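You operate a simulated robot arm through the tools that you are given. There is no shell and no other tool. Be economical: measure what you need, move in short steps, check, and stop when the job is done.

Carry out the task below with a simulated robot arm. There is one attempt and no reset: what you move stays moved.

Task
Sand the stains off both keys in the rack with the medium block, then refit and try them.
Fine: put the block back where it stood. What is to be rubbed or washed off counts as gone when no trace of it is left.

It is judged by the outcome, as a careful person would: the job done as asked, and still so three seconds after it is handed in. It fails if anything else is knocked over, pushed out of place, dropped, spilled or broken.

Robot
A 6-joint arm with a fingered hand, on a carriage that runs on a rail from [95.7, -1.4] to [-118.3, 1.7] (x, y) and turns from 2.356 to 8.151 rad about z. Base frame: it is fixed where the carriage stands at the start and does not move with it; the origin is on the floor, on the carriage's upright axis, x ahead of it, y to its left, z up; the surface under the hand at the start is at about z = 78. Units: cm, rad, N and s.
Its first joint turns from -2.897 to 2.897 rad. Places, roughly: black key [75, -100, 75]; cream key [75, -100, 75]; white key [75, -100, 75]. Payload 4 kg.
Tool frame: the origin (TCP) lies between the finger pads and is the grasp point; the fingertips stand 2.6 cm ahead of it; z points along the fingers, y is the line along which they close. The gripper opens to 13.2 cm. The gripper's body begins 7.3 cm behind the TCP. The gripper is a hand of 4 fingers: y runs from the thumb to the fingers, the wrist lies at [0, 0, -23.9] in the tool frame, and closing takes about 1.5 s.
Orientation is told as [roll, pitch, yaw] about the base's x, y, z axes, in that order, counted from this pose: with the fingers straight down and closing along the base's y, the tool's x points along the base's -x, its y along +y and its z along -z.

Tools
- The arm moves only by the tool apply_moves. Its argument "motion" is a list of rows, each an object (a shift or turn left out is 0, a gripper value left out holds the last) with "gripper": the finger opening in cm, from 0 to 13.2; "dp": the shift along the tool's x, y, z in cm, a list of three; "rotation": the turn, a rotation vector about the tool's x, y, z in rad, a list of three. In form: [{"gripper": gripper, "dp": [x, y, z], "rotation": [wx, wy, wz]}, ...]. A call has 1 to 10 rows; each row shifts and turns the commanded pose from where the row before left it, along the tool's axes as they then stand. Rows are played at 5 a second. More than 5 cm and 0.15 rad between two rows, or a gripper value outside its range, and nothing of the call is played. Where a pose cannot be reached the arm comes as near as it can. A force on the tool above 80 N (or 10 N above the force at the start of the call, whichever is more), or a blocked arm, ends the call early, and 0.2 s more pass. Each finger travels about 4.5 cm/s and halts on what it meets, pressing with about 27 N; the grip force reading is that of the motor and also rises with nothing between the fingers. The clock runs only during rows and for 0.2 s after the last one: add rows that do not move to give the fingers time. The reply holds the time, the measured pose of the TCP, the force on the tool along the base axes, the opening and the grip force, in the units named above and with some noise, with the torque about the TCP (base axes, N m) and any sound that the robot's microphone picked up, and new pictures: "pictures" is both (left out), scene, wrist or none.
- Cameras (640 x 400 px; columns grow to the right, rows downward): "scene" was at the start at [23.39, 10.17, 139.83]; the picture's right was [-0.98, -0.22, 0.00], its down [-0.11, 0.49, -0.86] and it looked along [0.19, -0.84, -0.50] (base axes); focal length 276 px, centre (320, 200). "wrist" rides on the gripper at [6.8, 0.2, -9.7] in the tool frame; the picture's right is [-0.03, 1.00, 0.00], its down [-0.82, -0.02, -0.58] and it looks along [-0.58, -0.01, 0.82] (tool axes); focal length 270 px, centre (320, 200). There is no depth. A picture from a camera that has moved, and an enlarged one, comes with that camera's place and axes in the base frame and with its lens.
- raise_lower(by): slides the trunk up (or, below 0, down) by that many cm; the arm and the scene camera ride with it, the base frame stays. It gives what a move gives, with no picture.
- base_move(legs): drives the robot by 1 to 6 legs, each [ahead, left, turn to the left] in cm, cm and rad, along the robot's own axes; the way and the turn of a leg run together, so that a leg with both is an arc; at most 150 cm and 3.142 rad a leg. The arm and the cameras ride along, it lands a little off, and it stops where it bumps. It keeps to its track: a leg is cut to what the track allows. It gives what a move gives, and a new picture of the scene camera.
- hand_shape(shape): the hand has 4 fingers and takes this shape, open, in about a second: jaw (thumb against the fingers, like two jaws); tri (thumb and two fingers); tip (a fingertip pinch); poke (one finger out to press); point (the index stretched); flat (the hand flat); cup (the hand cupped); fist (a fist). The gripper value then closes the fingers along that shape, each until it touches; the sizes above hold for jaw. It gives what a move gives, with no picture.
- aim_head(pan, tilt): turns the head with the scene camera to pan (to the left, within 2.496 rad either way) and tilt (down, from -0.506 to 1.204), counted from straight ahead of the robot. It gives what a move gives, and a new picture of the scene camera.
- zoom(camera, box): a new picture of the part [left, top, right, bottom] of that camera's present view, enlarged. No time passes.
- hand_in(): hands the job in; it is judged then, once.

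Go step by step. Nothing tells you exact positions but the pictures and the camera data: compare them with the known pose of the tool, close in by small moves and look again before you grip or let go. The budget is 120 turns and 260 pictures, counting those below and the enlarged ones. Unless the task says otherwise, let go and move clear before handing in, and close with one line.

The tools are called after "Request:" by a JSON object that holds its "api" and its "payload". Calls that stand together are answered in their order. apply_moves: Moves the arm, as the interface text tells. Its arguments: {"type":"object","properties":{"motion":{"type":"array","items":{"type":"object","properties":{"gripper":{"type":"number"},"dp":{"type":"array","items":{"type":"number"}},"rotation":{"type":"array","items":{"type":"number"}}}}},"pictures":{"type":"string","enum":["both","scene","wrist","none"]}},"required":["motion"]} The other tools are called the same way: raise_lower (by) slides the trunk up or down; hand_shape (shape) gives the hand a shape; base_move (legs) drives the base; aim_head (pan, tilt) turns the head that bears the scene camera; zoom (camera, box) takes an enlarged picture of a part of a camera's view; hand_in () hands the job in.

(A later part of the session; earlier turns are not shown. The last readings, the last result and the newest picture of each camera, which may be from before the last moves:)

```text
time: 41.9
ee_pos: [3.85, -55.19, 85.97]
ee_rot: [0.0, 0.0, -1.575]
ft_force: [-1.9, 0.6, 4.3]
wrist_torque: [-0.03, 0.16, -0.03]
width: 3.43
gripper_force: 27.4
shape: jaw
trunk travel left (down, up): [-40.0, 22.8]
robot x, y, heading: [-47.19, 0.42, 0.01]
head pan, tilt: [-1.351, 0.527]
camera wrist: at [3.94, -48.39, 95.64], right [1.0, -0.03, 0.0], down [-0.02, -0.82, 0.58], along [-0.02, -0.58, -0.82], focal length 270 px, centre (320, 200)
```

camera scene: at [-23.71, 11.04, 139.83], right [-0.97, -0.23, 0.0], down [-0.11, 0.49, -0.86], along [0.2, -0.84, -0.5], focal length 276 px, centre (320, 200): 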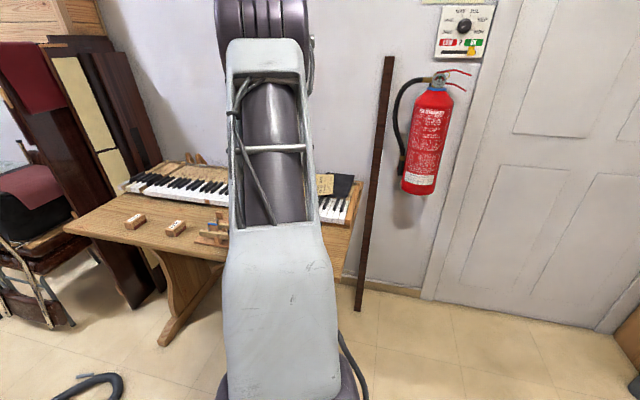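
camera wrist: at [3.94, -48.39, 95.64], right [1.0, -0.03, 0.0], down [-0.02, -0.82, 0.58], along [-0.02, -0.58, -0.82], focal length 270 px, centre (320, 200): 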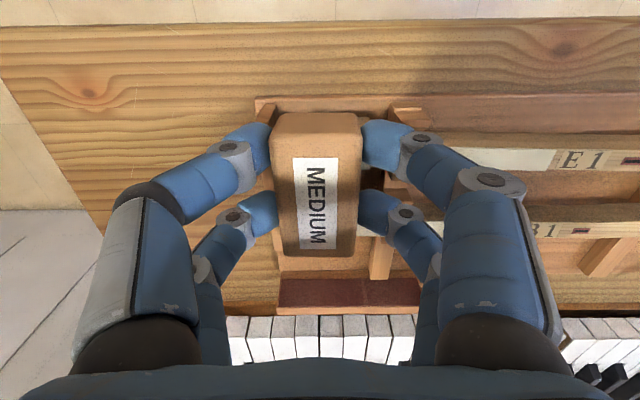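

Request:
{"api": "apply_moves", "payload": {"motion": [{"dp": [0, 1, 0]}, {"dp": [0, 1, 0]}, {"dp": [0, -1, 0]}, {"dp": [0, -1, 0]}, {"dp": [0, -1, 0]}, {"dp": [0, -1, 0]}, {"dp": [0, 1, 0]}, {"dp": [0, 1, 0]}, {"dp": [0, 1, 0]}, {"dp": [0, -1, 0]}], "pictures": "none"}}

Request:
{"api": "apply_moves", "payload": {"motion": [{"dp": [0.5, 0, 0]}, {"dp": [0, 1, 0]}, {"dp": [0, 1, 0]}, {"dp": [0, -1, 0]}, {"dp": [0, -1, 0]}, {"dp": [0, -1, 0]}, {"dp": [0, -1, 0]}, {"dp": [0, 1, 0]}, {"dp": [0, 1, 0]}], "pictures": "none"}}

Request:
{"api": "apply_moves", "payload": {"motion": [{"dp": [0, 0, -1]}, {"dp": [0, 0, -3]}, {"dp": [-3, 0, -3]}, {"dp": [-3, 0, -3]}], "pictures": "wrist"}}

```text
time: 44.1
ee_pos: [3.94, -55.2, 86.06]
ee_rot: [0.0, 0.001, -1.572]
ft_force: [0.4, -0.4, 5.0]
wrist_torque: [-0.07, -0.02, 0.02]
width: 3.39
gripper_force: 26.9
shape: jaw
trunk travel left (down, up): [-40.0, 22.8]
robot x, y, heading: [-47.29, 0.72, 0.008]
head pan, tilt: [-1.351, 0.527]
```

```text
time: 46.1
ee_pos: [3.86, -54.64, 86.25]
ee_rot: [0.0, 0.001, -1.572]
ft_force: [-1.4, 0.1, 2.0]
wrist_torque: [0.0, 0.04, 0.01]
width: 3.43
gripper_force: 26.7
shape: jaw
trunk travel left (down, up): [-40.0, 22.8]
robot x, y, heading: [-47.13, 0.53, 0.006]
head pan, tilt: [-1.351, 0.527]
```

```text
time: 47.1
ee_pos: [3.83, -60.81, 96.19]
ee_rot: [-0.001, 0.0, -1.572]
ft_force: [-0.4, 0.5, 0.5]
wrist_torque: [0.01, 0.01, 0.0]
width: 3.43
gripper_force: 26.8
shape: jaw
trunk travel left (down, up): [-40.0, 22.8]
robot x, y, heading: [-46.61, 0.76, 0.001]
head pan, tilt: [-1.351, 0.527]
camera wrist: at [3.98, -53.9, 105.72], right [1.0, -0.03, 0.0], down [-0.02, -0.82, 0.58], along [-0.02, -0.58, -0.82], focal length 270 px, centre (320, 200)
```

wrist: 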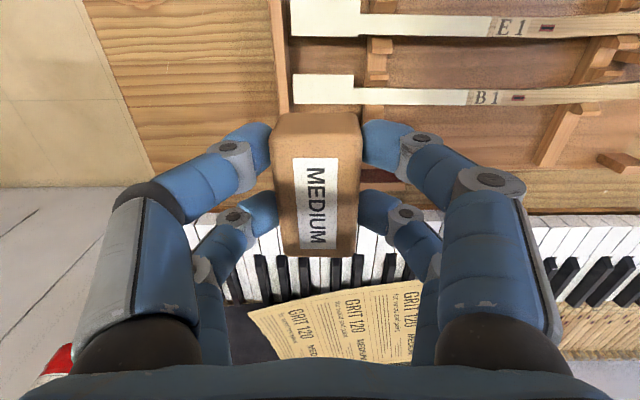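

Request:
{"api": "zoom", "payload": {"camera": "wrist", "box": [270, 0, 390, 110]}}

```text
3.64 times, centred on (330, 55) of wrist
camera zoom: at [3.98, -53.9, 105.72], right [1.0, -0.03, 0.0], down [-0.02, -0.82, 0.58], along [-0.02, -0.58, -0.82], focal length 983 px, centre (284, 727)
```

zoom: 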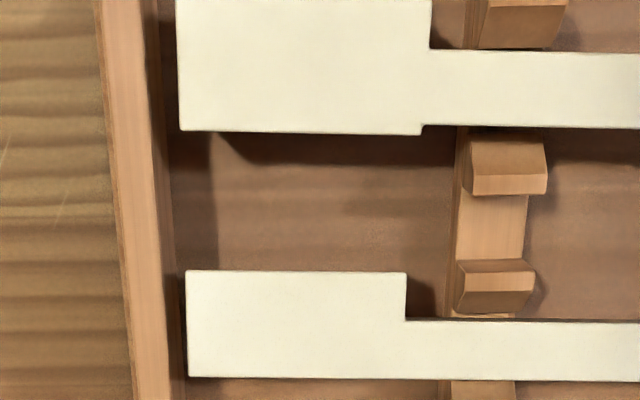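

Both heads look clean here; I check the far edge of E1 before returning the block.

Request:
{"api": "apply_moves", "payload": {"motion": [{"dp": [2, 0, -3]}, {"dp": [2, 0, -3]}], "pictures": "none"}}

Request:
{"api": "zoom", "payload": {"camera": "wrist", "box": [270, 20, 390, 110]}}

```text
time: 47.7
ee_pos: [3.82, -56.79, 102.25]
ee_rot: [-0.001, 0.002, -1.57]
ft_force: [-0.9, -0.6, -0.9]
wrist_torque: [0.04, -0.01, 0.02]
width: 3.41
gripper_force: 27.4
shape: jaw
trunk travel left (down, up): [-40.0, 22.8]
robot x, y, heading: [-47.06, 0.83, 0.006]
head pan, tilt: [-1.351, 0.527]
```

```text
4.44 times, centred on (330, 65) of wrist
camera zoom: at [4.1, -49.87, 111.72], right [1.0, -0.03, 0.0], down [-0.02, -0.82, 0.58], along [-0.02, -0.58, -0.82], focal length 1201 px, centre (276, 800)
```

zoom: 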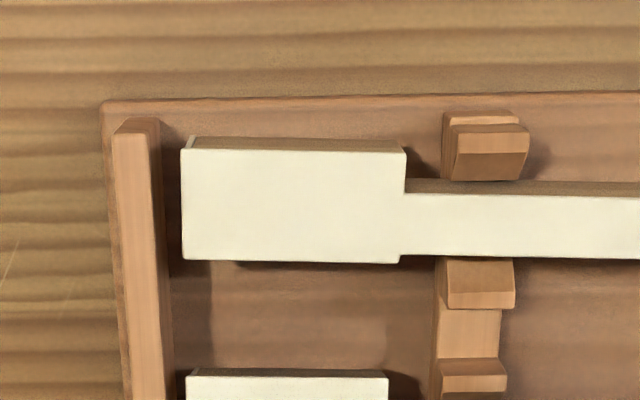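

Both stains are gone. Now I return the block to its spot between FINE and ROUGH.

Request:
{"api": "base_move", "payload": {"legs": [[51.7, 0, 0]]}}

Request:
{"api": "apply_moves", "payload": {"motion": [{}], "pictures": "wrist"}}

```text
time: 50.7
ee_pos: [54.57, -57.7, 102.19]
ee_rot: [0.001, 0.0, -1.58]
ft_force: [0.2, 0.0, -1.3]
wrist_torque: [-0.01, 0.0, -0.02]
width: 3.41
gripper_force: 27.2
shape: jaw
trunk travel left (down, up): [-40.0, 22.8]
robot x, y, heading: [4.13, -0.24, -0.0]
head pan, tilt: [-1.351, 0.527]
camera scene: at [27.38, 10.15, 139.83], right [-0.98, -0.22, 0.0], down [-0.11, 0.49, -0.86], along [0.19, -0.84, -0.5], focal length 276 px, centre (320, 200)
```

scene: 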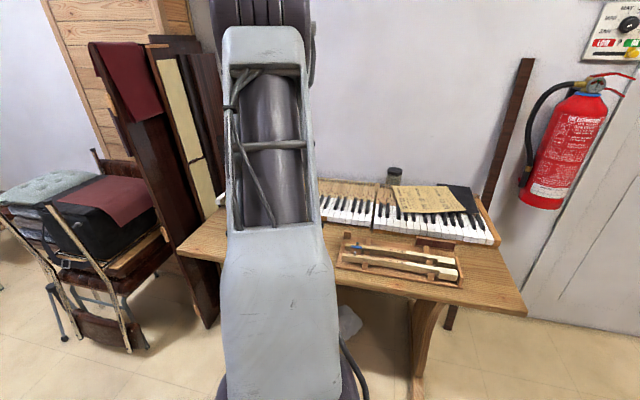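

```text
time: 51.1
ee_pos: [54.49, -57.83, 102.2]
ee_rot: [0.002, -0.001, -1.578]
ft_force: [0.4, 0.3, -0.6]
wrist_torque: [0.02, -0.01, 0.01]
width: 3.41
gripper_force: 27.5
shape: jaw
trunk travel left (down, up): [-40.0, 22.8]
robot x, y, heading: [4.0, 0.18, -0.001]
head pan, tilt: [-1.351, 0.527]
camera wrist: at [54.77, -50.92, 111.74], right [1.0, -0.03, 0.0], down [-0.03, -0.82, 0.58], along [-0.02, -0.58, -0.82], focal length 270 px, centre (320, 200)
```

wrist: 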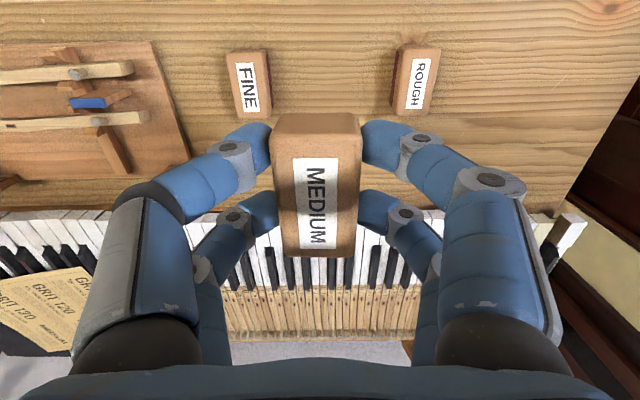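

Request:
{"api": "apply_moves", "payload": {"motion": [{"dp": [0.6, 1.15, 4]}, {"dp": [0, 0, 4]}, {"dp": [0, 0, 4]}, {"dp": [0, 0, 4]}, {"dp": [0, 0, 3]}, {}], "pictures": "wrist"}}

```text
time: 52.5
ee_pos: [55.82, -57.13, 83.27]
ee_rot: [0.0, 0.0, -1.579]
ft_force: [0.5, 0.0, -0.1]
wrist_torque: [0.01, -0.03, -0.03]
width: 3.43
gripper_force: 27.1
shape: jaw
trunk travel left (down, up): [-40.0, 22.8]
robot x, y, heading: [3.98, 0.14, -0.0]
head pan, tilt: [-1.351, 0.527]
camera wrist: at [56.08, -50.18, 92.83], right [1.0, -0.03, 0.0], down [-0.03, -0.82, 0.58], along [-0.02, -0.58, -0.82], focal length 270 px, centre (320, 200)
```

wrist: 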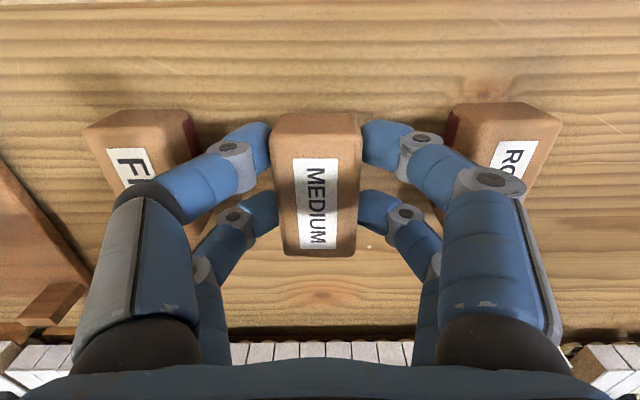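

Request:
{"api": "apply_moves", "payload": {"motion": [{"dp": [0, 0, 1]}, {"dp": [0, 0, 0.5]}, {}], "pictures": "none"}}

Request:
{"api": "apply_moves", "payload": {"motion": [{"dp": [0, 0, 0.2]}, {}], "pictures": "none"}}

```text
time: 53.3
ee_pos: [55.62, -57.24, 81.76]
ee_rot: [0.0, -0.001, -1.579]
ft_force: [-0.3, 0.5, 0.1]
wrist_torque: [0.01, 0.02, 0.01]
width: 3.43
gripper_force: 27.3
shape: jaw
trunk travel left (down, up): [-40.0, 22.8]
robot x, y, heading: [4.44, 0.06, -0.004]
head pan, tilt: [-1.351, 0.527]
```

```text
time: 53.9
ee_pos: [55.67, -57.16, 81.46]
ee_rot: [-0.001, -0.001, -1.579]
ft_force: [0.7, 0.4, 0.1]
wrist_torque: [0.02, 0.04, -0.01]
width: 3.42
gripper_force: 26.9
shape: jaw
trunk travel left (down, up): [-40.0, 22.8]
robot x, y, heading: [4.25, 0.08, 0.001]
head pan, tilt: [-1.351, 0.527]
```

Request:
{"api": "apply_moves", "payload": {"motion": [{"dp": [0, 0, 0.15]}, {}], "pictures": "none"}}

Request:
{"api": "apply_moves", "payload": {"motion": [{"dp": [0, 0, 0.15]}, {}], "pictures": "none"}}

```text
time: 54.5
ee_pos: [55.65, -57.15, 81.4]
ee_rot: [0.001, -0.002, -1.58]
ft_force: [1.8, -0.8, 8.4]
wrist_torque: [0.09, 0.13, 0.0]
width: 3.45
gripper_force: 27.3
shape: jaw
trunk travel left (down, up): [-40.0, 22.8]
robot x, y, heading: [3.86, -0.09, 0.007]
head pan, tilt: [-1.351, 0.527]
```

```text
time: 55.1
ee_pos: [55.56, -57.23, 81.35]
ee_rot: [-0.001, -0.002, -1.578]
ft_force: [1.6, 1.4, 18.4]
wrist_torque: [0.15, 0.25, -0.03]
width: 3.47
gripper_force: 27.0
shape: jaw
trunk travel left (down, up): [-40.0, 22.8]
robot x, y, heading: [3.86, -0.11, 0.001]
head pan, tilt: [-1.351, 0.527]
```

The block is seated on the bench. I release, rise and check.

Request:
{"api": "apply_moves", "payload": {"motion": [{"dp": [0, 0, -0.25]}, {"gripper": 5}, {"gripper": 7}, {"gripper": 7.5}, {}, {}, {"dp": [0, 0, -2]}, {"dp": [0, 0, -4]}, {"dp": [0, 0, -4]}, {"dp": [0, 0, -4]}], "pictures": "wrist"}}

```text
time: 57.3
ee_pos: [55.66, -57.14, 95.61]
ee_rot: [0.001, 0.001, -1.58]
ft_force: [0.7, 0.8, -0.6]
wrist_torque: [0.05, 0.02, 0.01]
width: 7.45
gripper_force: 0.1
shape: jaw
trunk travel left (down, up): [-40.0, 22.8]
robot x, y, heading: [4.01, -0.43, 0.003]
head pan, tilt: [-1.351, 0.527]
camera wrist: at [55.92, -50.24, 105.08], right [1.0, -0.03, 0.0], down [-0.03, -0.82, 0.58], along [-0.02, -0.58, -0.82], focal length 270 px, centre (320, 200)
```

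wrist: 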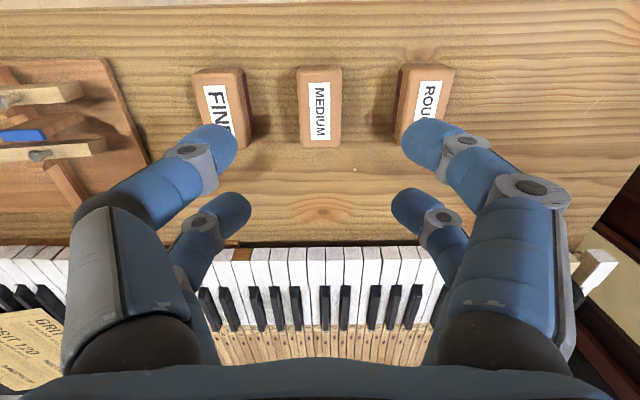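

The block is back in place, midway between FINE and ROUGH. Next I drive to the rack's mid-section and turn to yaw 0 to pick up a key near its mortise (~x 20).

Request:
{"api": "base_move", "payload": {"legs": [[-37, 0, 0]]}}

Request:
{"api": "apply_moves", "payload": {"motion": [{"rotation": [0, 0, -0.15]}, {"rotation": [0, 0, -0.15]}, {"rotation": [0, 0, -0.15]}, {"rotation": [0, 0, -0.15]}, {"rotation": [0, 0, -0.15]}, {"rotation": [0, 0, -0.15]}, {"rotation": [0, 0, -0.15]}, {"rotation": [0, 0, -0.15]}, {"rotation": [0, 0, -0.15]}, {"rotation": [0, 0, -0.15]}], "pictures": "none"}}

Request:
{"api": "apply_moves", "payload": {"motion": [{"rotation": [0, 0, -0.08]}, {}], "pictures": "wrist"}}

```text
time: 59.7
ee_pos: [17.51, -56.85, 95.52]
ee_rot: [-0.001, 0.0, -1.582]
ft_force: [0.3, 0.4, -0.1]
wrist_torque: [-0.03, 0.0, 0.0]
width: 7.43
gripper_force: 0.0
shape: jaw
trunk travel left (down, up): [-40.0, 22.8]
robot x, y, heading: [-34.35, 0.38, -0.003]
head pan, tilt: [-1.351, 0.527]
camera scene: at [-10.44, 10.59, 139.83], right [-0.98, -0.22, 0.0], down [-0.11, 0.49, -0.86], along [0.19, -0.84, -0.5], focal length 276 px, centre (320, 200)
```

scene: 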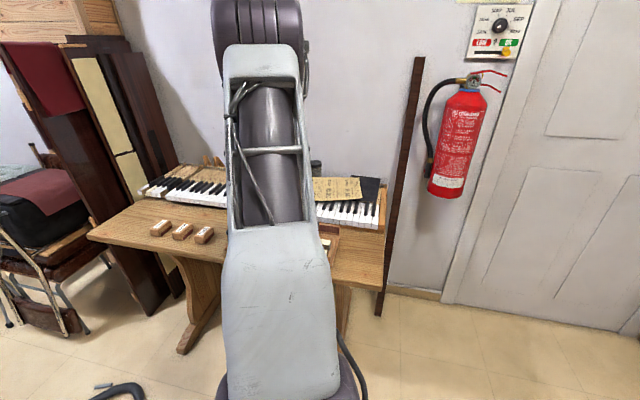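

```text
time: 61.9
ee_pos: [17.61, -56.88, 95.4]
ee_rot: [-0.001, 0.001, -0.082]
ft_force: [0.5, 0.3, -0.8]
wrist_torque: [0.0, 0.0, 0.01]
width: 7.43
gripper_force: 0.0
shape: jaw
trunk travel left (down, up): [-40.0, 22.8]
robot x, y, heading: [-34.22, -0.0, -0.002]
head pan, tilt: [-1.351, 0.527]
```

```text
time: 62.5
ee_pos: [17.54, -56.8, 95.43]
ee_rot: [-0.001, 0.001, -0.004]
ft_force: [0.6, -0.1, -0.6]
wrist_torque: [-0.03, -0.01, -0.05]
width: 7.44
gripper_force: 0.0
shape: jaw
trunk travel left (down, up): [-40.0, 22.8]
robot x, y, heading: [-33.89, 0.64, -0.005]
head pan, tilt: [-1.351, 0.527]
camera wrist: at [10.71, -56.58, 105.04], right [0.03, 1.0, 0.0], down [0.82, -0.02, 0.58], along [0.58, -0.02, -0.82], focal length 270 px, centre (320, 200)
```

wrist: 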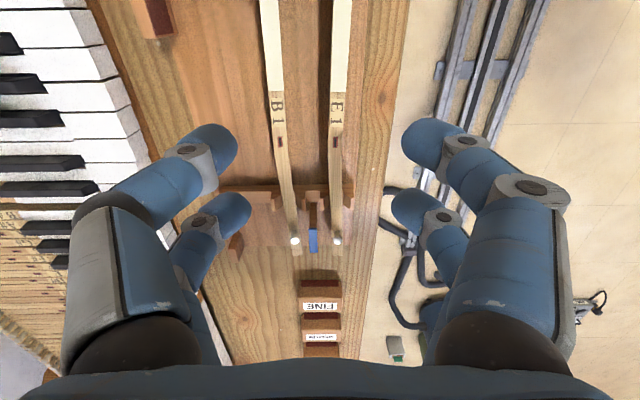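

E1's mortise is at about [20.2, -55.5], B1's at [20.1, -60.4], key tops at z≈82.8. I move over E1's mortise and lower partway.

Request:
{"api": "apply_moves", "payload": {"motion": [{"dp": [-2.7, 1.3, 1], "gripper": 4.5}, {"dp": [0, 0, 2]}, {"dp": [0, 0, 2]}, {"dp": [0, 0, 2]}, {}], "pictures": "wrist"}}

```text
time: 63.7
ee_pos: [20.07, -55.62, 88.61]
ee_rot: [0.001, 0.001, -0.006]
ft_force: [0.5, -0.1, -0.3]
wrist_torque: [0.02, -0.05, 0.01]
width: 4.54
gripper_force: 0.1
shape: jaw
trunk travel left (down, up): [-40.0, 22.8]
robot x, y, heading: [-34.09, 0.73, -0.002]
head pan, tilt: [-1.351, 0.527]
camera wrist: at [13.32, -55.33, 98.16], right [0.03, 1.0, 0.0], down [0.82, -0.02, 0.58], along [0.58, -0.02, -0.82], focal length 270 px, centre (320, 200)
```

wrist: 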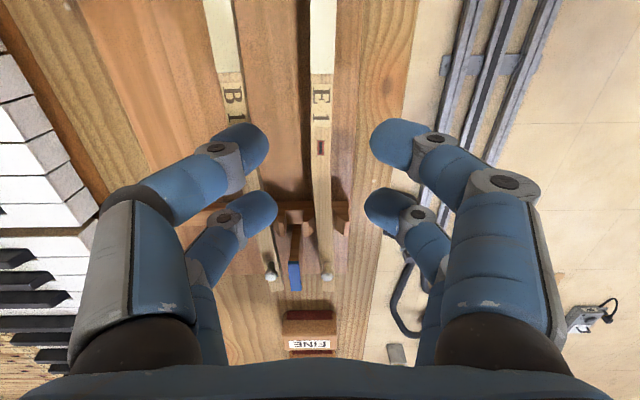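

Request:
{"api": "apply_moves", "payload": {"motion": [{"dp": [0, 0.1, 2]}, {"dp": [0, 0, 1.5]}, {"dp": [0, 0, 0.7]}, {}], "pictures": "wrist"}}

```text
time: 64.7
ee_pos: [20.22, -55.46, 84.43]
ee_rot: [-0.001, 0.0, -0.004]
ft_force: [-0.1, -0.3, -0.1]
wrist_torque: [-0.04, 0.0, 0.01]
width: 4.55
gripper_force: 0.1
shape: jaw
trunk travel left (down, up): [-40.0, 22.8]
robot x, y, heading: [-33.65, 0.27, 0.002]
head pan, tilt: [-1.351, 0.527]
camera wrist: at [13.42, -55.22, 93.9], right [0.03, 1.0, 0.0], down [0.82, -0.02, 0.58], along [0.58, -0.02, -0.82], focal length 270 px, centre (320, 200)
```

wrist: 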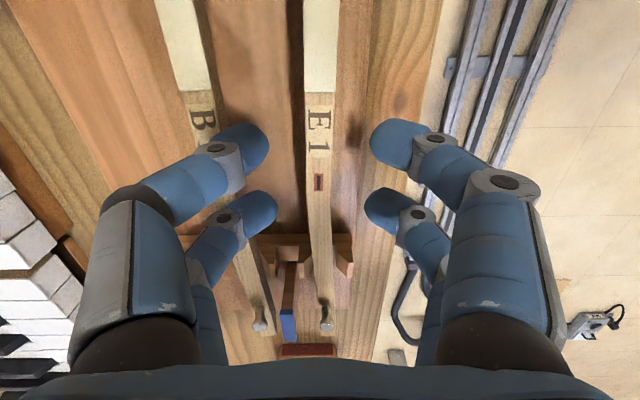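

Request:
{"api": "apply_moves", "payload": {"motion": [{"gripper": 3}, {"gripper": 1.5}, {"gripper": 0.4}, {}, {}, {}], "pictures": "wrist"}}

```text
time: 66.1
ee_pos: [20.26, -55.52, 84.34]
ee_rot: [0.001, -0.001, -0.006]
ft_force: [-0.6, 0.4, 0.5]
wrist_torque: [0.01, -0.1, 0.04]
width: 0.64
gripper_force: 27.3
shape: jaw
trunk travel left (down, up): [-40.0, 22.8]
robot x, y, heading: [-34.2, 0.41, -0.003]
head pan, tilt: [-1.351, 0.527]
camera wrist: at [13.41, -55.22, 93.91], right [0.03, 1.0, 0.0], down [0.82, -0.02, 0.58], along [0.58, -0.02, -0.82], focal length 270 px, centre (320, 200)
```

wrist: 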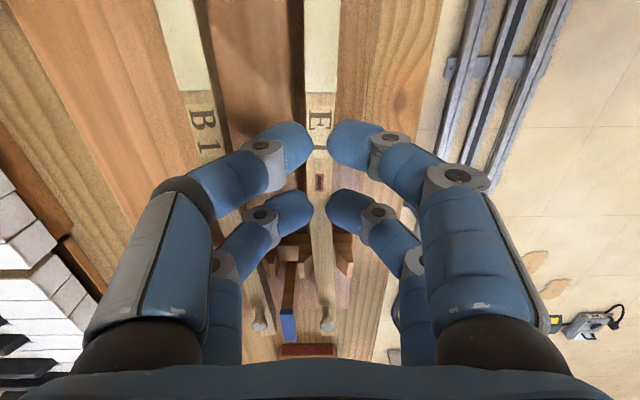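

Request:
{"api": "apply_moves", "payload": {"motion": [{"dp": [0, 0, -0.5]}, {"dp": [0, 0, -1]}, {"dp": [0, 0, -1.5]}, {}], "pictures": "both"}}

```text
time: 67.1
ee_pos: [20.35, -55.37, 87.27]
ee_rot: [-0.002, 0.001, -0.005]
ft_force: [0.0, 0.2, -0.9]
wrist_torque: [-0.02, 0.04, 0.0]
width: 0.64
gripper_force: 26.8
shape: jaw
trunk travel left (down, up): [-40.0, 22.8]
robot x, y, heading: [-33.76, 0.6, -0.0]
head pan, tilt: [-1.351, 0.527]
camera scene: at [-10.44, 10.59, 139.83], right [-0.98, -0.22, 0.0], down [-0.11, 0.49, -0.86], along [0.19, -0.84, -0.5], focal length 276 px, centre (320, 200)
camera wrist: at [13.53, -55.12, 96.77], right [0.03, 1.0, 0.0], down [0.82, -0.02, 0.58], along [0.58, -0.02, -0.82], focal length 270 px, centre (320, 200)
```

scene: 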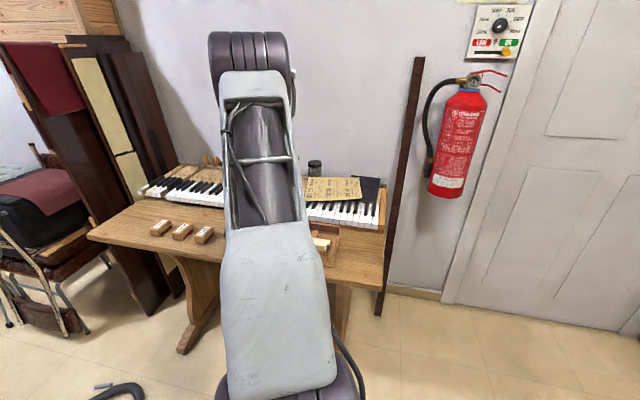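
wrist: 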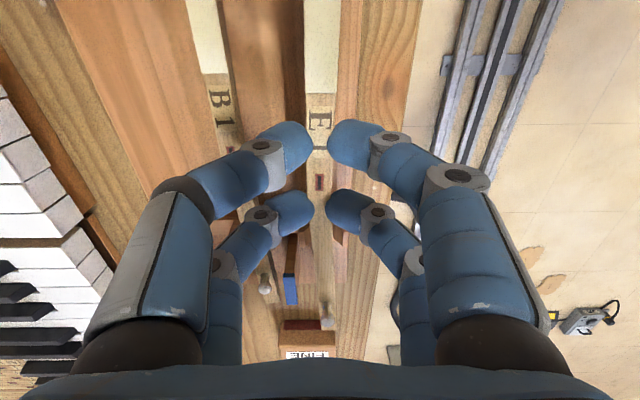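

E1 is held securely. I raise it and turn it so the head points to +y.

Request:
{"api": "apply_moves", "payload": {"motion": [{"dp": [0, 0, -3]}, {"dp": [0, 0, -3]}, {"dp": [0, 0, -3]}, {"dp": [0, 0, -3]}, {"dp": [0, 0, -3]}, {}], "pictures": "none"}}

Request:
{"api": "apply_moves", "payload": {"motion": [{"rotation": [0, 0, 0.15]}, {"rotation": [0, 0, 0.15]}, {"rotation": [0, 0, 0.15]}, {"rotation": [0, 0, 0.15]}, {"rotation": [0, 0, 0.15]}, {"rotation": [0, 0, 0.15]}, {"rotation": [0, 0, 0.15]}, {"rotation": [0, 0, 0.15]}, {"rotation": [0, 0, 0.15]}, {"rotation": [0, 0, 0.15]}], "pictures": "none"}}

Request:
{"api": "apply_moves", "payload": {"motion": [{"rotation": [0, 0, 0.07]}, {}], "pictures": "wrist"}}

```text
time: 68.5
ee_pos: [20.3, -55.33, 102.11]
ee_rot: [0.0, 0.0, -0.005]
ft_force: [0.3, -0.2, -1.1]
wrist_torque: [-0.01, 0.03, 0.0]
width: 0.62
gripper_force: 26.8
shape: jaw
trunk travel left (down, up): [-40.0, 22.8]
robot x, y, heading: [-33.85, 0.26, -0.003]
head pan, tilt: [-1.351, 0.527]
```

```text
time: 70.7
ee_pos: [20.28, -55.42, 102.35]
ee_rot: [0.0, 0.001, -1.506]
ft_force: [1.2, 0.5, -1.1]
wrist_torque: [0.05, 0.05, -0.01]
width: 0.61
gripper_force: 27.1
shape: jaw
trunk travel left (down, up): [-40.0, 22.8]
robot x, y, heading: [-33.85, -0.16, -0.0]
head pan, tilt: [-1.351, 0.527]
```

```text
time: 71.3
ee_pos: [20.27, -55.39, 102.24]
ee_rot: [0.0, -0.001, -1.574]
ft_force: [1.5, -0.2, -1.4]
wrist_torque: [0.02, -0.01, -0.03]
width: 0.63
gripper_force: 26.9
shape: jaw
trunk travel left (down, up): [-40.0, 22.8]
robot x, y, heading: [-33.67, 0.62, 0.003]
head pan, tilt: [-1.351, 0.527]
camera wrist: at [20.49, -48.52, 111.87], right [1.0, -0.03, 0.0], down [-0.02, -0.82, 0.58], along [-0.02, -0.58, -0.82], focal length 270 px, centre (320, 200)
```

wrist: 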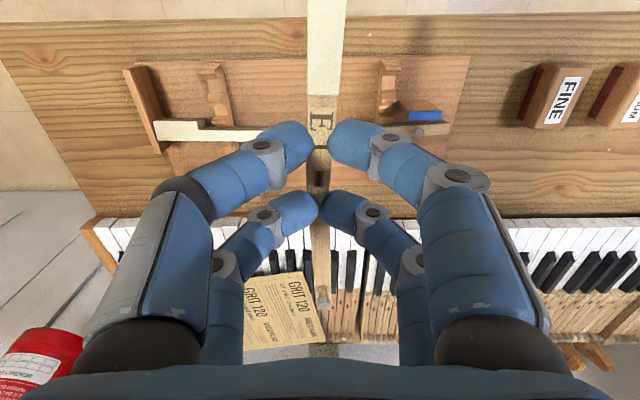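

Request:
{"api": "base_move", "payload": {"legs": [[50, 0, 0]]}}

Request:
{"api": "apply_moves", "payload": {"motion": [{"dp": [-2.5, -4, 0]}, {"dp": [-2.5, -4, 0]}, {"dp": [-2.5, -4, 0]}, {"dp": [-2.5, -4, 0]}, {"dp": [-2.5, -4, 0]}, {"dp": [-2.5, -4, 0]}, {"dp": [-2.5, -4, 0]}, {"dp": [-2.5, -4, 0]}, {"dp": [0, -4, 0]}, {}], "pictures": "wrist"}}

```text
time: 74.3
ee_pos: [71.32, -55.87, 102.33]
ee_rot: [-0.001, 0.001, -1.57]
ft_force: [-0.1, 0.4, -0.7]
wrist_torque: [0.03, -0.02, 0.01]
width: 0.59
gripper_force: 27.1
shape: jaw
trunk travel left (down, up): [-40.0, 22.8]
robot x, y, heading: [17.2, -0.18, 0.006]
head pan, tilt: [-1.351, 0.527]
camera scene: at [40.29, 9.96, 139.83], right [-0.98, -0.22, 0.0], down [-0.11, 0.49, -0.86], along [0.19, -0.84, -0.5], focal length 276 px, centre (320, 200)
```

scene: 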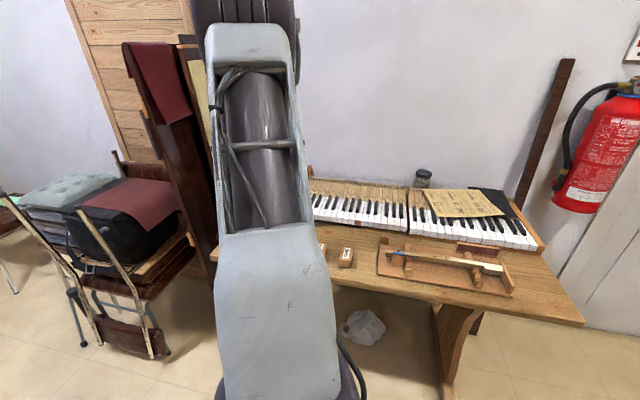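

```text
time: 76.5
ee_pos: [35.31, -75.77, 102.31]
ee_rot: [-0.001, -0.001, -1.568]
ft_force: [-0.3, -0.5, -0.7]
wrist_torque: [0.03, -0.01, 0.01]
width: 0.59
gripper_force: 27.6
shape: jaw
trunk travel left (down, up): [-40.0, 22.8]
robot x, y, heading: [16.88, -0.35, 0.001]
head pan, tilt: [-1.351, 0.527]
camera wrist: at [35.42, -68.93, 111.86], right [1.0, -0.02, 0.0], down [-0.02, -0.82, 0.58], along [-0.01, -0.58, -0.82], focal length 270 px, centre (320, 200)
```

wrist: 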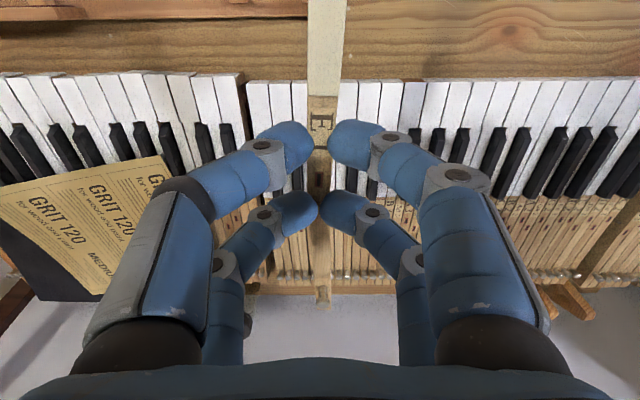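

Request:
{"api": "base_move", "payload": {"legs": [[40, 0, 0]]}}

Request:
{"api": "apply_moves", "payload": {"motion": [{}], "pictures": "wrist"}}

```text
time: 79.0
ee_pos: [75.69, -76.42, 102.28]
ee_rot: [0.0, 0.001, -1.57]
ft_force: [0.0, -0.5, -0.9]
wrist_torque: [0.03, -0.05, 0.03]
width: 0.61
gripper_force: 27.0
shape: jaw
trunk travel left (down, up): [-40.0, 22.8]
robot x, y, heading: [57.26, -0.79, 0.002]
head pan, tilt: [-1.351, 0.527]
camera scene: at [80.76, 9.38, 139.83], right [-0.98, -0.22, 0.0], down [-0.11, 0.49, -0.86], along [0.19, -0.84, -0.5], focal length 276 px, centre (320, 200)
```

scene: 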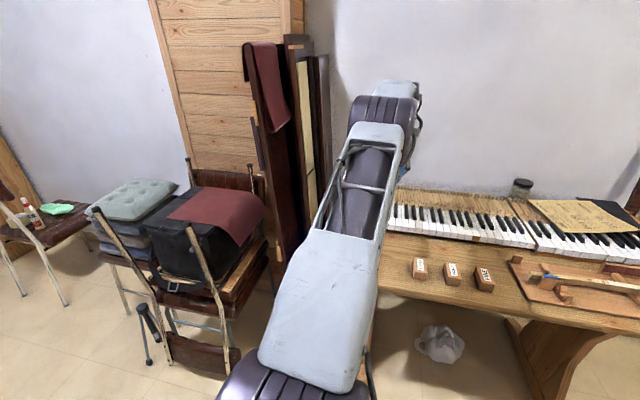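

```text
time: 79.4
ee_pos: [75.73, -76.4, 102.24]
ee_rot: [0.0, 0.001, -1.571]
ft_force: [0.1, 0.3, -1.4]
wrist_torque: [0.05, 0.0, 0.01]
width: 0.61
gripper_force: 26.9
shape: jaw
trunk travel left (down, up): [-40.0, 22.8]
robot x, y, heading: [57.4, -0.83, 0.002]
head pan, tilt: [-1.351, 0.527]
camera wrist: at [75.89, -69.51, 111.85], right [1.0, -0.02, 0.0], down [-0.02, -0.82, 0.58], along [-0.01, -0.58, -0.82], focal length 270 px, centre (320, 200)
```

wrist: 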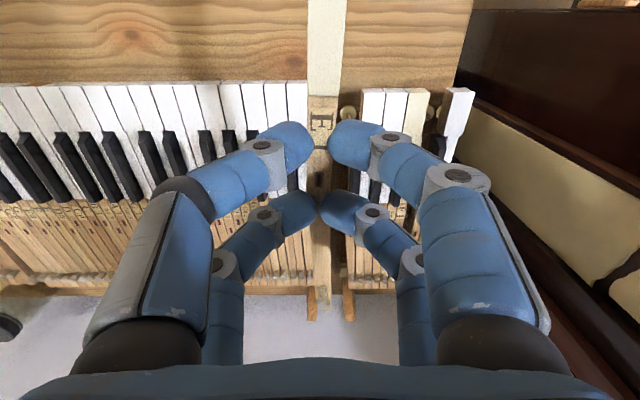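

Request:
{"api": "base_move", "payload": {"legs": [[12, 0, 0]]}}

Request:
{"api": "apply_moves", "payload": {"motion": [{"dp": [-3, 0, 0]}, {"dp": [-3, 0, 0]}, {"dp": [-3, 0, 0]}, {"dp": [-3, 0, 0]}, {"dp": [-2, 0, 0]}, {}], "pictures": "wrist"}}

```text
time: 80.7
ee_pos: [87.45, -76.6, 102.31]
ee_rot: [0.0, 0.0, -1.569]
ft_force: [-0.4, 0.1, -1.0]
wrist_torque: [0.02, 0.05, 0.04]
width: 0.58
gripper_force: 27.1
shape: jaw
trunk travel left (down, up): [-40.0, 22.8]
robot x, y, heading: [69.36, -1.37, 0.003]
head pan, tilt: [-1.351, 0.527]
camera scene: at [92.39, 9.24, 139.83], right [-0.98, -0.22, 0.0], down [-0.11, 0.49, -0.86], along [0.19, -0.84, -0.5], focal length 276 px, centre (320, 200)
```

scene: 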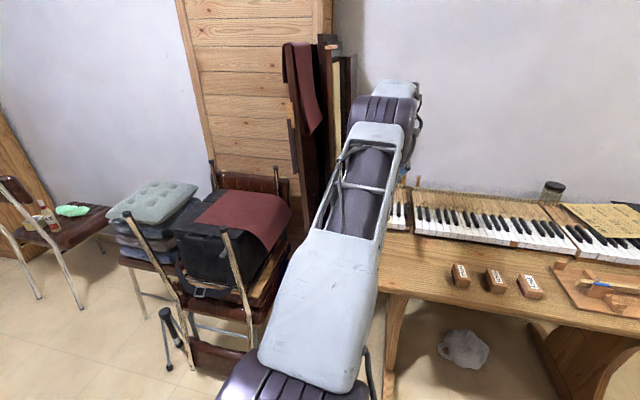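

```text
time: 82.0
ee_pos: [87.7, -78.72, 101.73]
ee_rot: [0.0, 0.0, -1.568]
ft_force: [0.1, 0.5, -0.4]
wrist_torque: [0.03, 0.0, 0.01]
width: 0.6
gripper_force: 26.6
shape: jaw
out of reach, approached as far as the arm can: row 1, 2, 3, 4, 5
trunk travel left (down, up): [-40.0, 22.8]
robot x, y, heading: [68.91, -1.22, -0.0]
head pan, tilt: [-1.351, 0.527]
camera wrist: at [87.92, -71.77, 111.27], right [1.0, -0.02, 0.0], down [-0.02, -0.82, 0.58], along [-0.01, -0.58, -0.82], focal length 270 px, centre (320, 200)
```

wrist: 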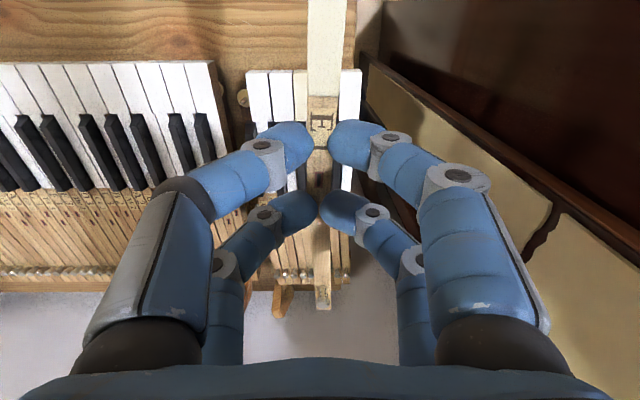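

Out of reach at this height, so I raise the trunk to lift the shoulder and then come down with the arm.

Request:
{"api": "raise_lower", "payload": {"by": 15}}

Request:
{"api": "apply_moves", "payload": {"motion": [{"dp": [0, 0, 3]}, {"dp": [0, 0, 3]}, {"dp": [0, 0, 3]}, {"dp": [0, 0, 3]}, {}], "pictures": "none"}}

```text
time: 83.8
ee_pos: [87.88, -78.72, 116.64]
ee_rot: [0.001, -0.002, -1.568]
ft_force: [-0.1, -0.2, -0.1]
wrist_torque: [0.03, 0.03, 0.02]
width: 0.6
gripper_force: 26.9
shape: jaw
trunk travel left (down, up): [-55.0, 7.8]
robot x, y, heading: [69.1, -0.6, 0.001]
head pan, tilt: [-1.351, 0.527]
```

```text
time: 85.0
ee_pos: [87.88, -78.55, 104.73]
ee_rot: [0.001, 0.0, -1.569]
ft_force: [0.4, -1.2, -0.2]
wrist_torque: [0.02, 0.01, -0.01]
width: 0.57
gripper_force: 27.0
shape: jaw
trunk travel left (down, up): [-55.0, 7.8]
robot x, y, heading: [68.59, -1.29, 0.002]
head pan, tilt: [-1.351, 0.527]
```

Request:
{"api": "apply_moves", "payload": {"motion": [{"dp": [-3, 0, 1]}, {"dp": [-3, 0, 1]}, {"dp": [-3, 0, 1]}, {"dp": [-3, 0, 1]}, {}], "pictures": "wrist"}}

```text
time: 86.2
ee_pos: [87.91, -81.29, 101.4]
ee_rot: [0.0, 0.001, -1.569]
ft_force: [-0.1, 0.2, -1.0]
wrist_torque: [0.01, -0.02, 0.0]
width: 0.6
gripper_force: 26.9
shape: jaw
out of reach, approached as far as the arm can: row 1, 2, 3, 4
trunk travel left (down, up): [-55.0, 7.8]
robot x, y, heading: [69.03, -0.9, 0.001]
head pan, tilt: [-1.351, 0.527]
camera wrist: at [88.09, -74.4, 110.86], right [1.0, -0.02, 0.0], down [-0.02, -0.82, 0.58], along [-0.01, -0.58, -0.82], focal length 270 px, centre (320, 200)
```

wrist: 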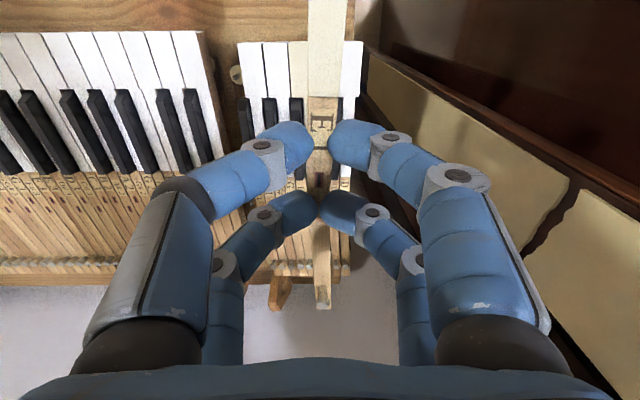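

The reach is limited sideways because the arm is mounted ahead of the axis. I'll back off to open space, swing the hand to the front of the robot, then turn the robot to face the bench.

Request:
{"api": "base_move", "payload": {"legs": [[-69, 0, 0]]}}

Request:
{"api": "apply_moves", "payload": {"motion": [{"dp": [4, 2.8, -0.5]}, {"dp": [4, 2.8, -0.5]}, {"dp": [4, 2.8, -0.5]}, {"dp": [4, 2.8, -0.5]}, {"dp": [4, 2.8, -0.5]}, {"dp": [4, 2.8, -0.5]}, {"dp": [4, 2.8, 0]}, {"dp": [4, 2.8, 0]}, {"dp": [4, 2.8, 0]}, {"dp": [4, 2.8, 0]}], "pictures": "none"}}

Request:
{"api": "apply_moves", "payload": {"motion": [{"dp": [4, 2.8, 0]}, {"dp": [4, 2.8, 0]}, {"dp": [4, 2.8, 0]}, {"dp": [4, 2.8, 0]}, {"dp": [4, 2.8, 0]}, {"dp": [4, 2.8, 0]}, {"dp": [4, 2.8, 0]}, {"dp": [4, 2.8, 0]}, {"dp": [4, 2.8, 0]}, {"dp": [4, 2.8, 0]}], "pictures": "wrist"}}

```text
time: 90.0
ee_pos: [18.23, -80.49, 101.4]
ee_rot: [0.001, -0.001, -1.569]
ft_force: [0.1, 0.2, -0.4]
wrist_torque: [0.06, -0.01, -0.03]
width: 0.61
gripper_force: 27.1
shape: jaw
trunk travel left (down, up): [-55.0, 7.8]
robot x, y, heading: [-0.55, 0.42, 0.002]
head pan, tilt: [-1.351, 0.527]
camera scene: at [13.29, 10.2, 154.94], right [-0.98, -0.22, 0.0], down [-0.11, 0.49, -0.86], along [0.19, -0.84, -0.5], focal length 276 px, centre (320, 200)
```

scene: 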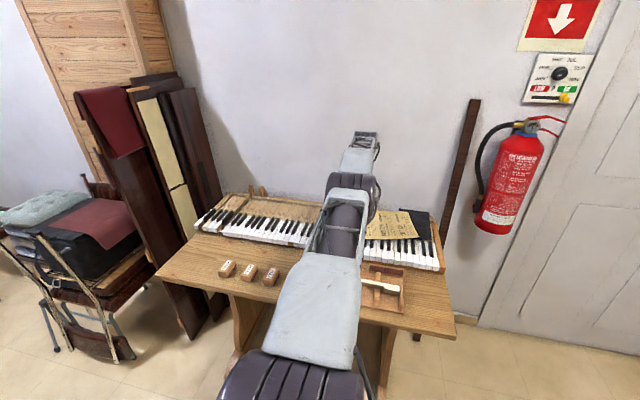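

```text
time: 92.2
ee_pos: [46.04, -40.42, 104.33]
ee_rot: [0.001, 0.001, -1.571]
ft_force: [0.7, -1.6, -0.4]
wrist_torque: [0.02, 0.01, -0.01]
width: 0.59
gripper_force: 27.4
shape: jaw
trunk travel left (down, up): [-55.0, 7.8]
robot x, y, heading: [-0.51, 0.2, 0.0]
head pan, tilt: [-1.351, 0.527]
```

```text
time: 94.4
ee_pos: [74.14, -0.27, 104.27]
ee_rot: [0.0, -0.001, -1.571]
ft_force: [-0.5, -0.1, -0.6]
wrist_torque: [0.07, -0.01, -0.01]
width: 0.6
gripper_force: 26.8
shape: jaw
trunk travel left (down, up): [-55.0, 7.8]
robot x, y, heading: [-0.19, 0.24, 0.003]
head pan, tilt: [-1.351, 0.527]
camera wrist: at [74.36, 6.53, 113.87], right [1.0, -0.02, 0.0], down [-0.02, -0.82, 0.58], along [-0.01, -0.58, -0.82], focal length 270 px, centre (320, 200)
```

wrist: 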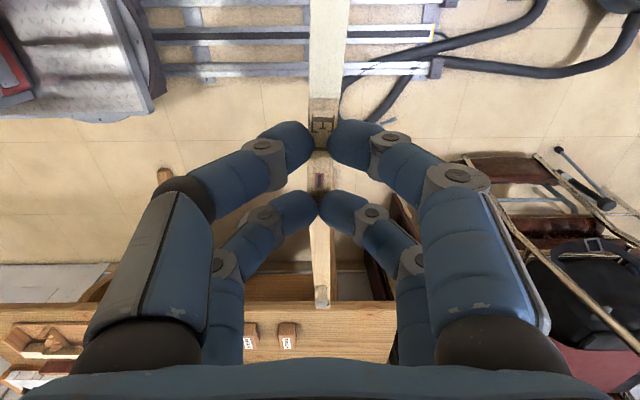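

Request:
{"api": "apply_moves", "payload": {"motion": [{"rotation": [0, 0, -0.15]}, {"rotation": [0, 0, -0.15]}, {"rotation": [0, 0, -0.15]}, {"rotation": [0, 0, -0.15]}, {"rotation": [0, 0, -0.15]}, {"rotation": [0, 0, -0.15]}, {"rotation": [0, 0, -0.15]}, {"rotation": [0, 0, -0.15]}, {"rotation": [0, 0, -0.15]}, {"rotation": [0, 0, -0.15]}], "pictures": "none"}}

Request:
{"api": "apply_moves", "payload": {"motion": [{"rotation": [0, 0, -0.07]}], "pictures": "none"}}

Request:
{"api": "base_move", "payload": {"legs": [[0, 0, -1.571]]}}

Request:
{"api": "aim_head", "payload": {"pan": 0.0, "tilt": 0.6}}

```text
time: 96.6
ee_pos: [74.15, -0.28, 104.39]
ee_rot: [0.0, -0.001, -0.07]
ft_force: [-0.1, -0.4, -0.1]
wrist_torque: [0.0, 0.0, 0.02]
width: 0.57
gripper_force: 26.8
shape: jaw
trunk travel left (down, up): [-55.0, 7.8]
robot x, y, heading: [-0.47, -0.25, 0.005]
head pan, tilt: [-1.351, 0.527]
```

```text
time: 97.0
ee_pos: [74.22, -0.24, 104.3]
ee_rot: [0.0, 0.001, 0.002]
ft_force: [-0.2, 0.0, -1.4]
wrist_torque: [0.0, 0.03, -0.02]
width: 0.56
gripper_force: 26.6
shape: jaw
trunk travel left (down, up): [-55.0, 7.8]
robot x, y, heading: [-0.25, -0.36, 0.005]
head pan, tilt: [-1.351, 0.527]
```

```text
time: 101.2
ee_pos: [-0.36, -74.72, 104.3]
ee_rot: [-0.001, 0.0, -1.567]
ft_force: [0.6, 0.4, -0.6]
wrist_torque: [0.03, -0.03, 0.01]
width: 0.58
gripper_force: 27.0
shape: jaw
trunk travel left (down, up): [-55.0, 7.8]
robot x, y, heading: [-0.63, 0.13, -1.561]
head pan, tilt: [-1.351, 0.527]
camera scene: at [9.75, -13.76, 154.94], right [-0.22, 0.97, 0.0], down [0.49, 0.11, -0.86], along [-0.84, -0.19, -0.5], focal length 276 px, centre (320, 200)
```

scene: 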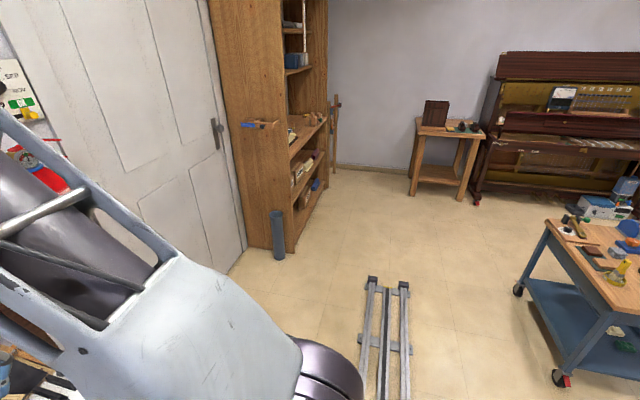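

```text
time: 102.7
ee_pos: [-0.45, -74.68, 104.26]
ee_rot: [0.002, -0.001, -1.568]
ft_force: [0.1, 0.5, -0.6]
wrist_torque: [0.08, 0.0, 0.0]
width: 0.58
gripper_force: 26.9
shape: jaw
trunk travel left (down, up): [-55.0, 7.8]
robot x, y, heading: [-1.08, -0.2, -1.562]
head pan, tilt: [0.0, 0.6]
camera scene: at [18.61, -20.57, 154.29], right [-1.0, -0.01, 0.0], down [0.0, 0.56, -0.83], along [0.0, -0.83, -0.56], focal length 276 px, centre (320, 200)
```

scene: 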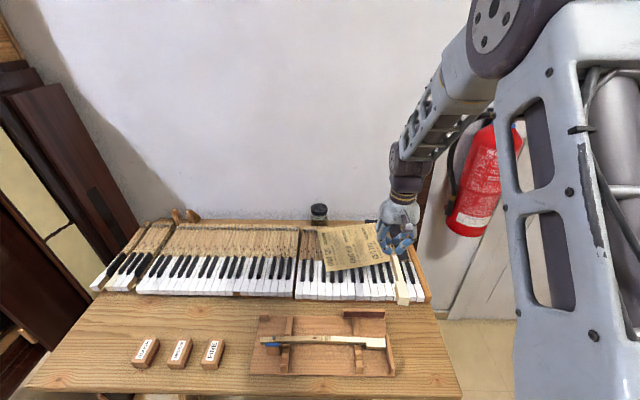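

Now the robot faces the bench with a clear view. I slide along the rail toward the E1 slot.

Request:
{"api": "base_move", "payload": {"legs": [[0, 82, 0]]}}

Request:
{"api": "apply_moves", "payload": {"motion": [{}], "pictures": "wrist"}}

```text
time: 107.0
ee_pos: [80.4, -76.05, 104.41]
ee_rot: [-0.001, 0.001, -1.563]
ft_force: [-0.5, 0.2, -0.9]
wrist_torque: [0.01, 0.0, 0.02]
width: 0.57
gripper_force: 26.9
shape: jaw
trunk travel left (down, up): [-55.0, 7.8]
robot x, y, heading: [79.78, -1.2, -1.554]
head pan, tilt: [0.0, 0.6]
camera scene: at [99.25, -21.61, 154.28], right [-1.0, -0.01, 0.0], down [-0.01, 0.56, -0.83], along [0.01, -0.82, -0.56], focal length 276 px, centre (320, 200)
```

scene: 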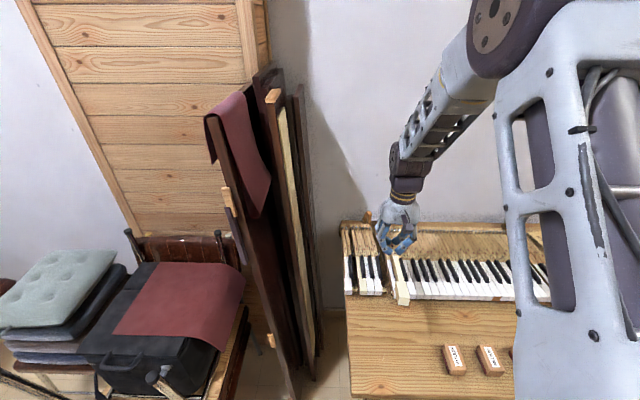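

```text
time: 107.4
ee_pos: [80.43, -75.93, 104.29]
ee_rot: [0.002, 0.0, -1.561]
ft_force: [-0.1, 0.4, -0.4]
wrist_torque: [0.06, 0.01, -0.03]
width: 0.58
gripper_force: 26.5
shape: jaw
trunk travel left (down, up): [-55.0, 7.8]
robot x, y, heading: [80.28, -1.3, -1.555]
head pan, tilt: [0.0, 0.6]
camera wrist: at [80.53, -69.0, 113.85], right [1.0, -0.02, 0.0], down [-0.01, -0.82, 0.58], along [-0.01, -0.58, -0.82], focal length 270 px, centre (320, 200)
```

wrist: 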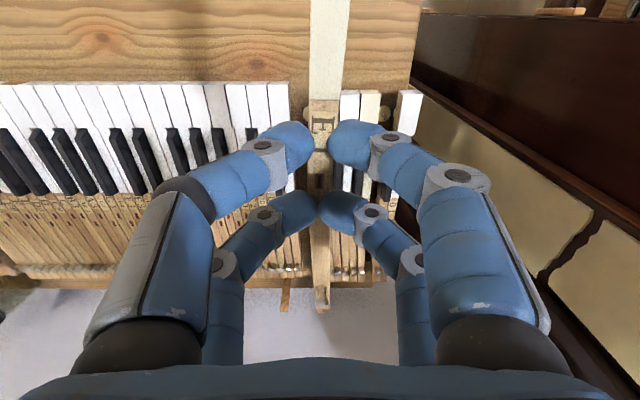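

Request:
{"api": "apply_moves", "payload": {"motion": [{"dp": [-2.5, 1.05, 1]}, {"dp": [-2.5, 1.05, 1]}, {"dp": [-2.5, 1.05, 1]}, {"dp": [-2.5, 1.05, 1]}, {"dp": [-2.5, 1.05, 1]}, {"dp": [-2.5, 1.05, 1]}, {"dp": [-2.5, 1.05, 1]}, {}], "pictures": "both"}}

```text
time: 109.2
ee_pos: [88.08, -93.35, 97.27]
ee_rot: [-0.001, -0.001, -1.562]
ft_force: [0.4, 0.1, -0.9]
wrist_torque: [0.02, 0.0, -0.01]
width: 0.57
gripper_force: 26.9
shape: jaw
trunk travel left (down, up): [-55.0, 7.8]
robot x, y, heading: [80.23, -1.09, -1.558]
head pan, tilt: [0.0, 0.6]
camera scene: at [99.25, -21.61, 154.29], right [-1.0, -0.01, 0.0], down [-0.01, 0.56, -0.83], along [0.01, -0.82, -0.56], focal length 276 px, centre (320, 200)
camera wrist: at [88.18, -86.44, 106.87], right [1.0, -0.02, 0.0], down [-0.01, -0.82, 0.58], along [-0.01, -0.58, -0.82], focal length 270 px, centre (320, 200)
```

scene: 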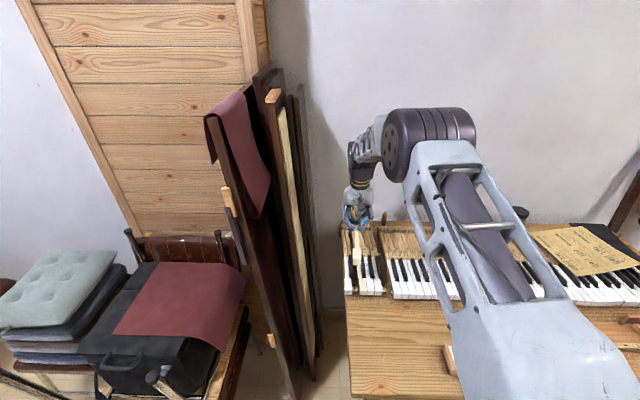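
wrist: 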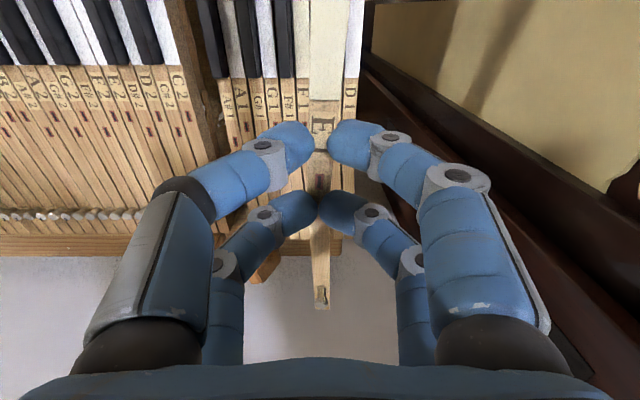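

Request:
{"api": "zoom", "payload": {"camera": "scene", "box": [320, 180, 420, 310]}}

Request:
{"api": "zoom", "payload": {"camera": "wrist", "box": [200, 0, 400, 130]}}

```text
3.08 times, centred on (370, 245) of scene
camera zoom: at [99.25, -21.61, 154.29], right [-1.0, -0.01, 0.0], down [-0.01, 0.56, -0.83], along [0.01, -0.82, -0.56], focal length 850 px, centre (166, 62)
```

zoom: 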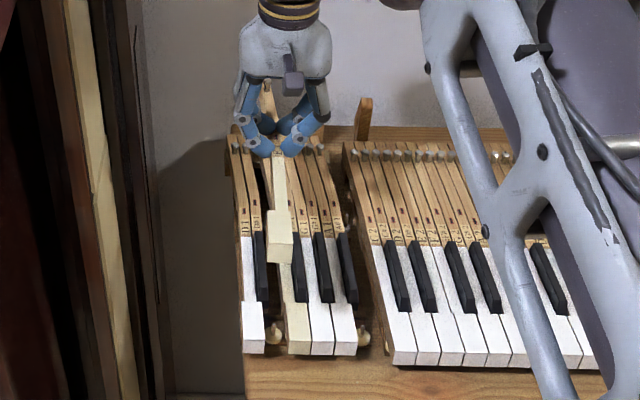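

```text
3.08 times, centred on (300, 65) of wrist
camera zoom: at [88.18, -86.44, 106.87], right [1.0, -0.02, 0.0], down [-0.01, -0.82, 0.58], along [-0.01, -0.58, -0.82], focal length 832 px, centre (382, 615)
```

zoom: 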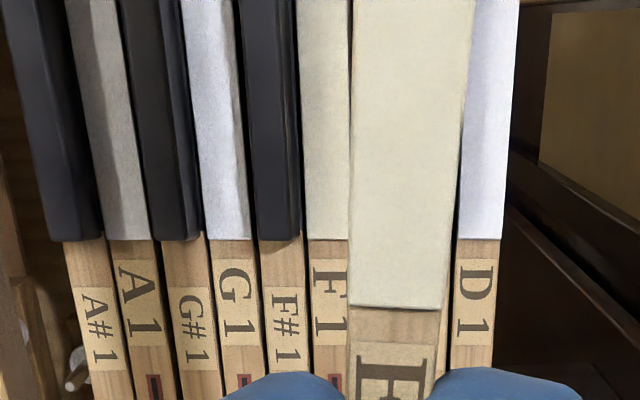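

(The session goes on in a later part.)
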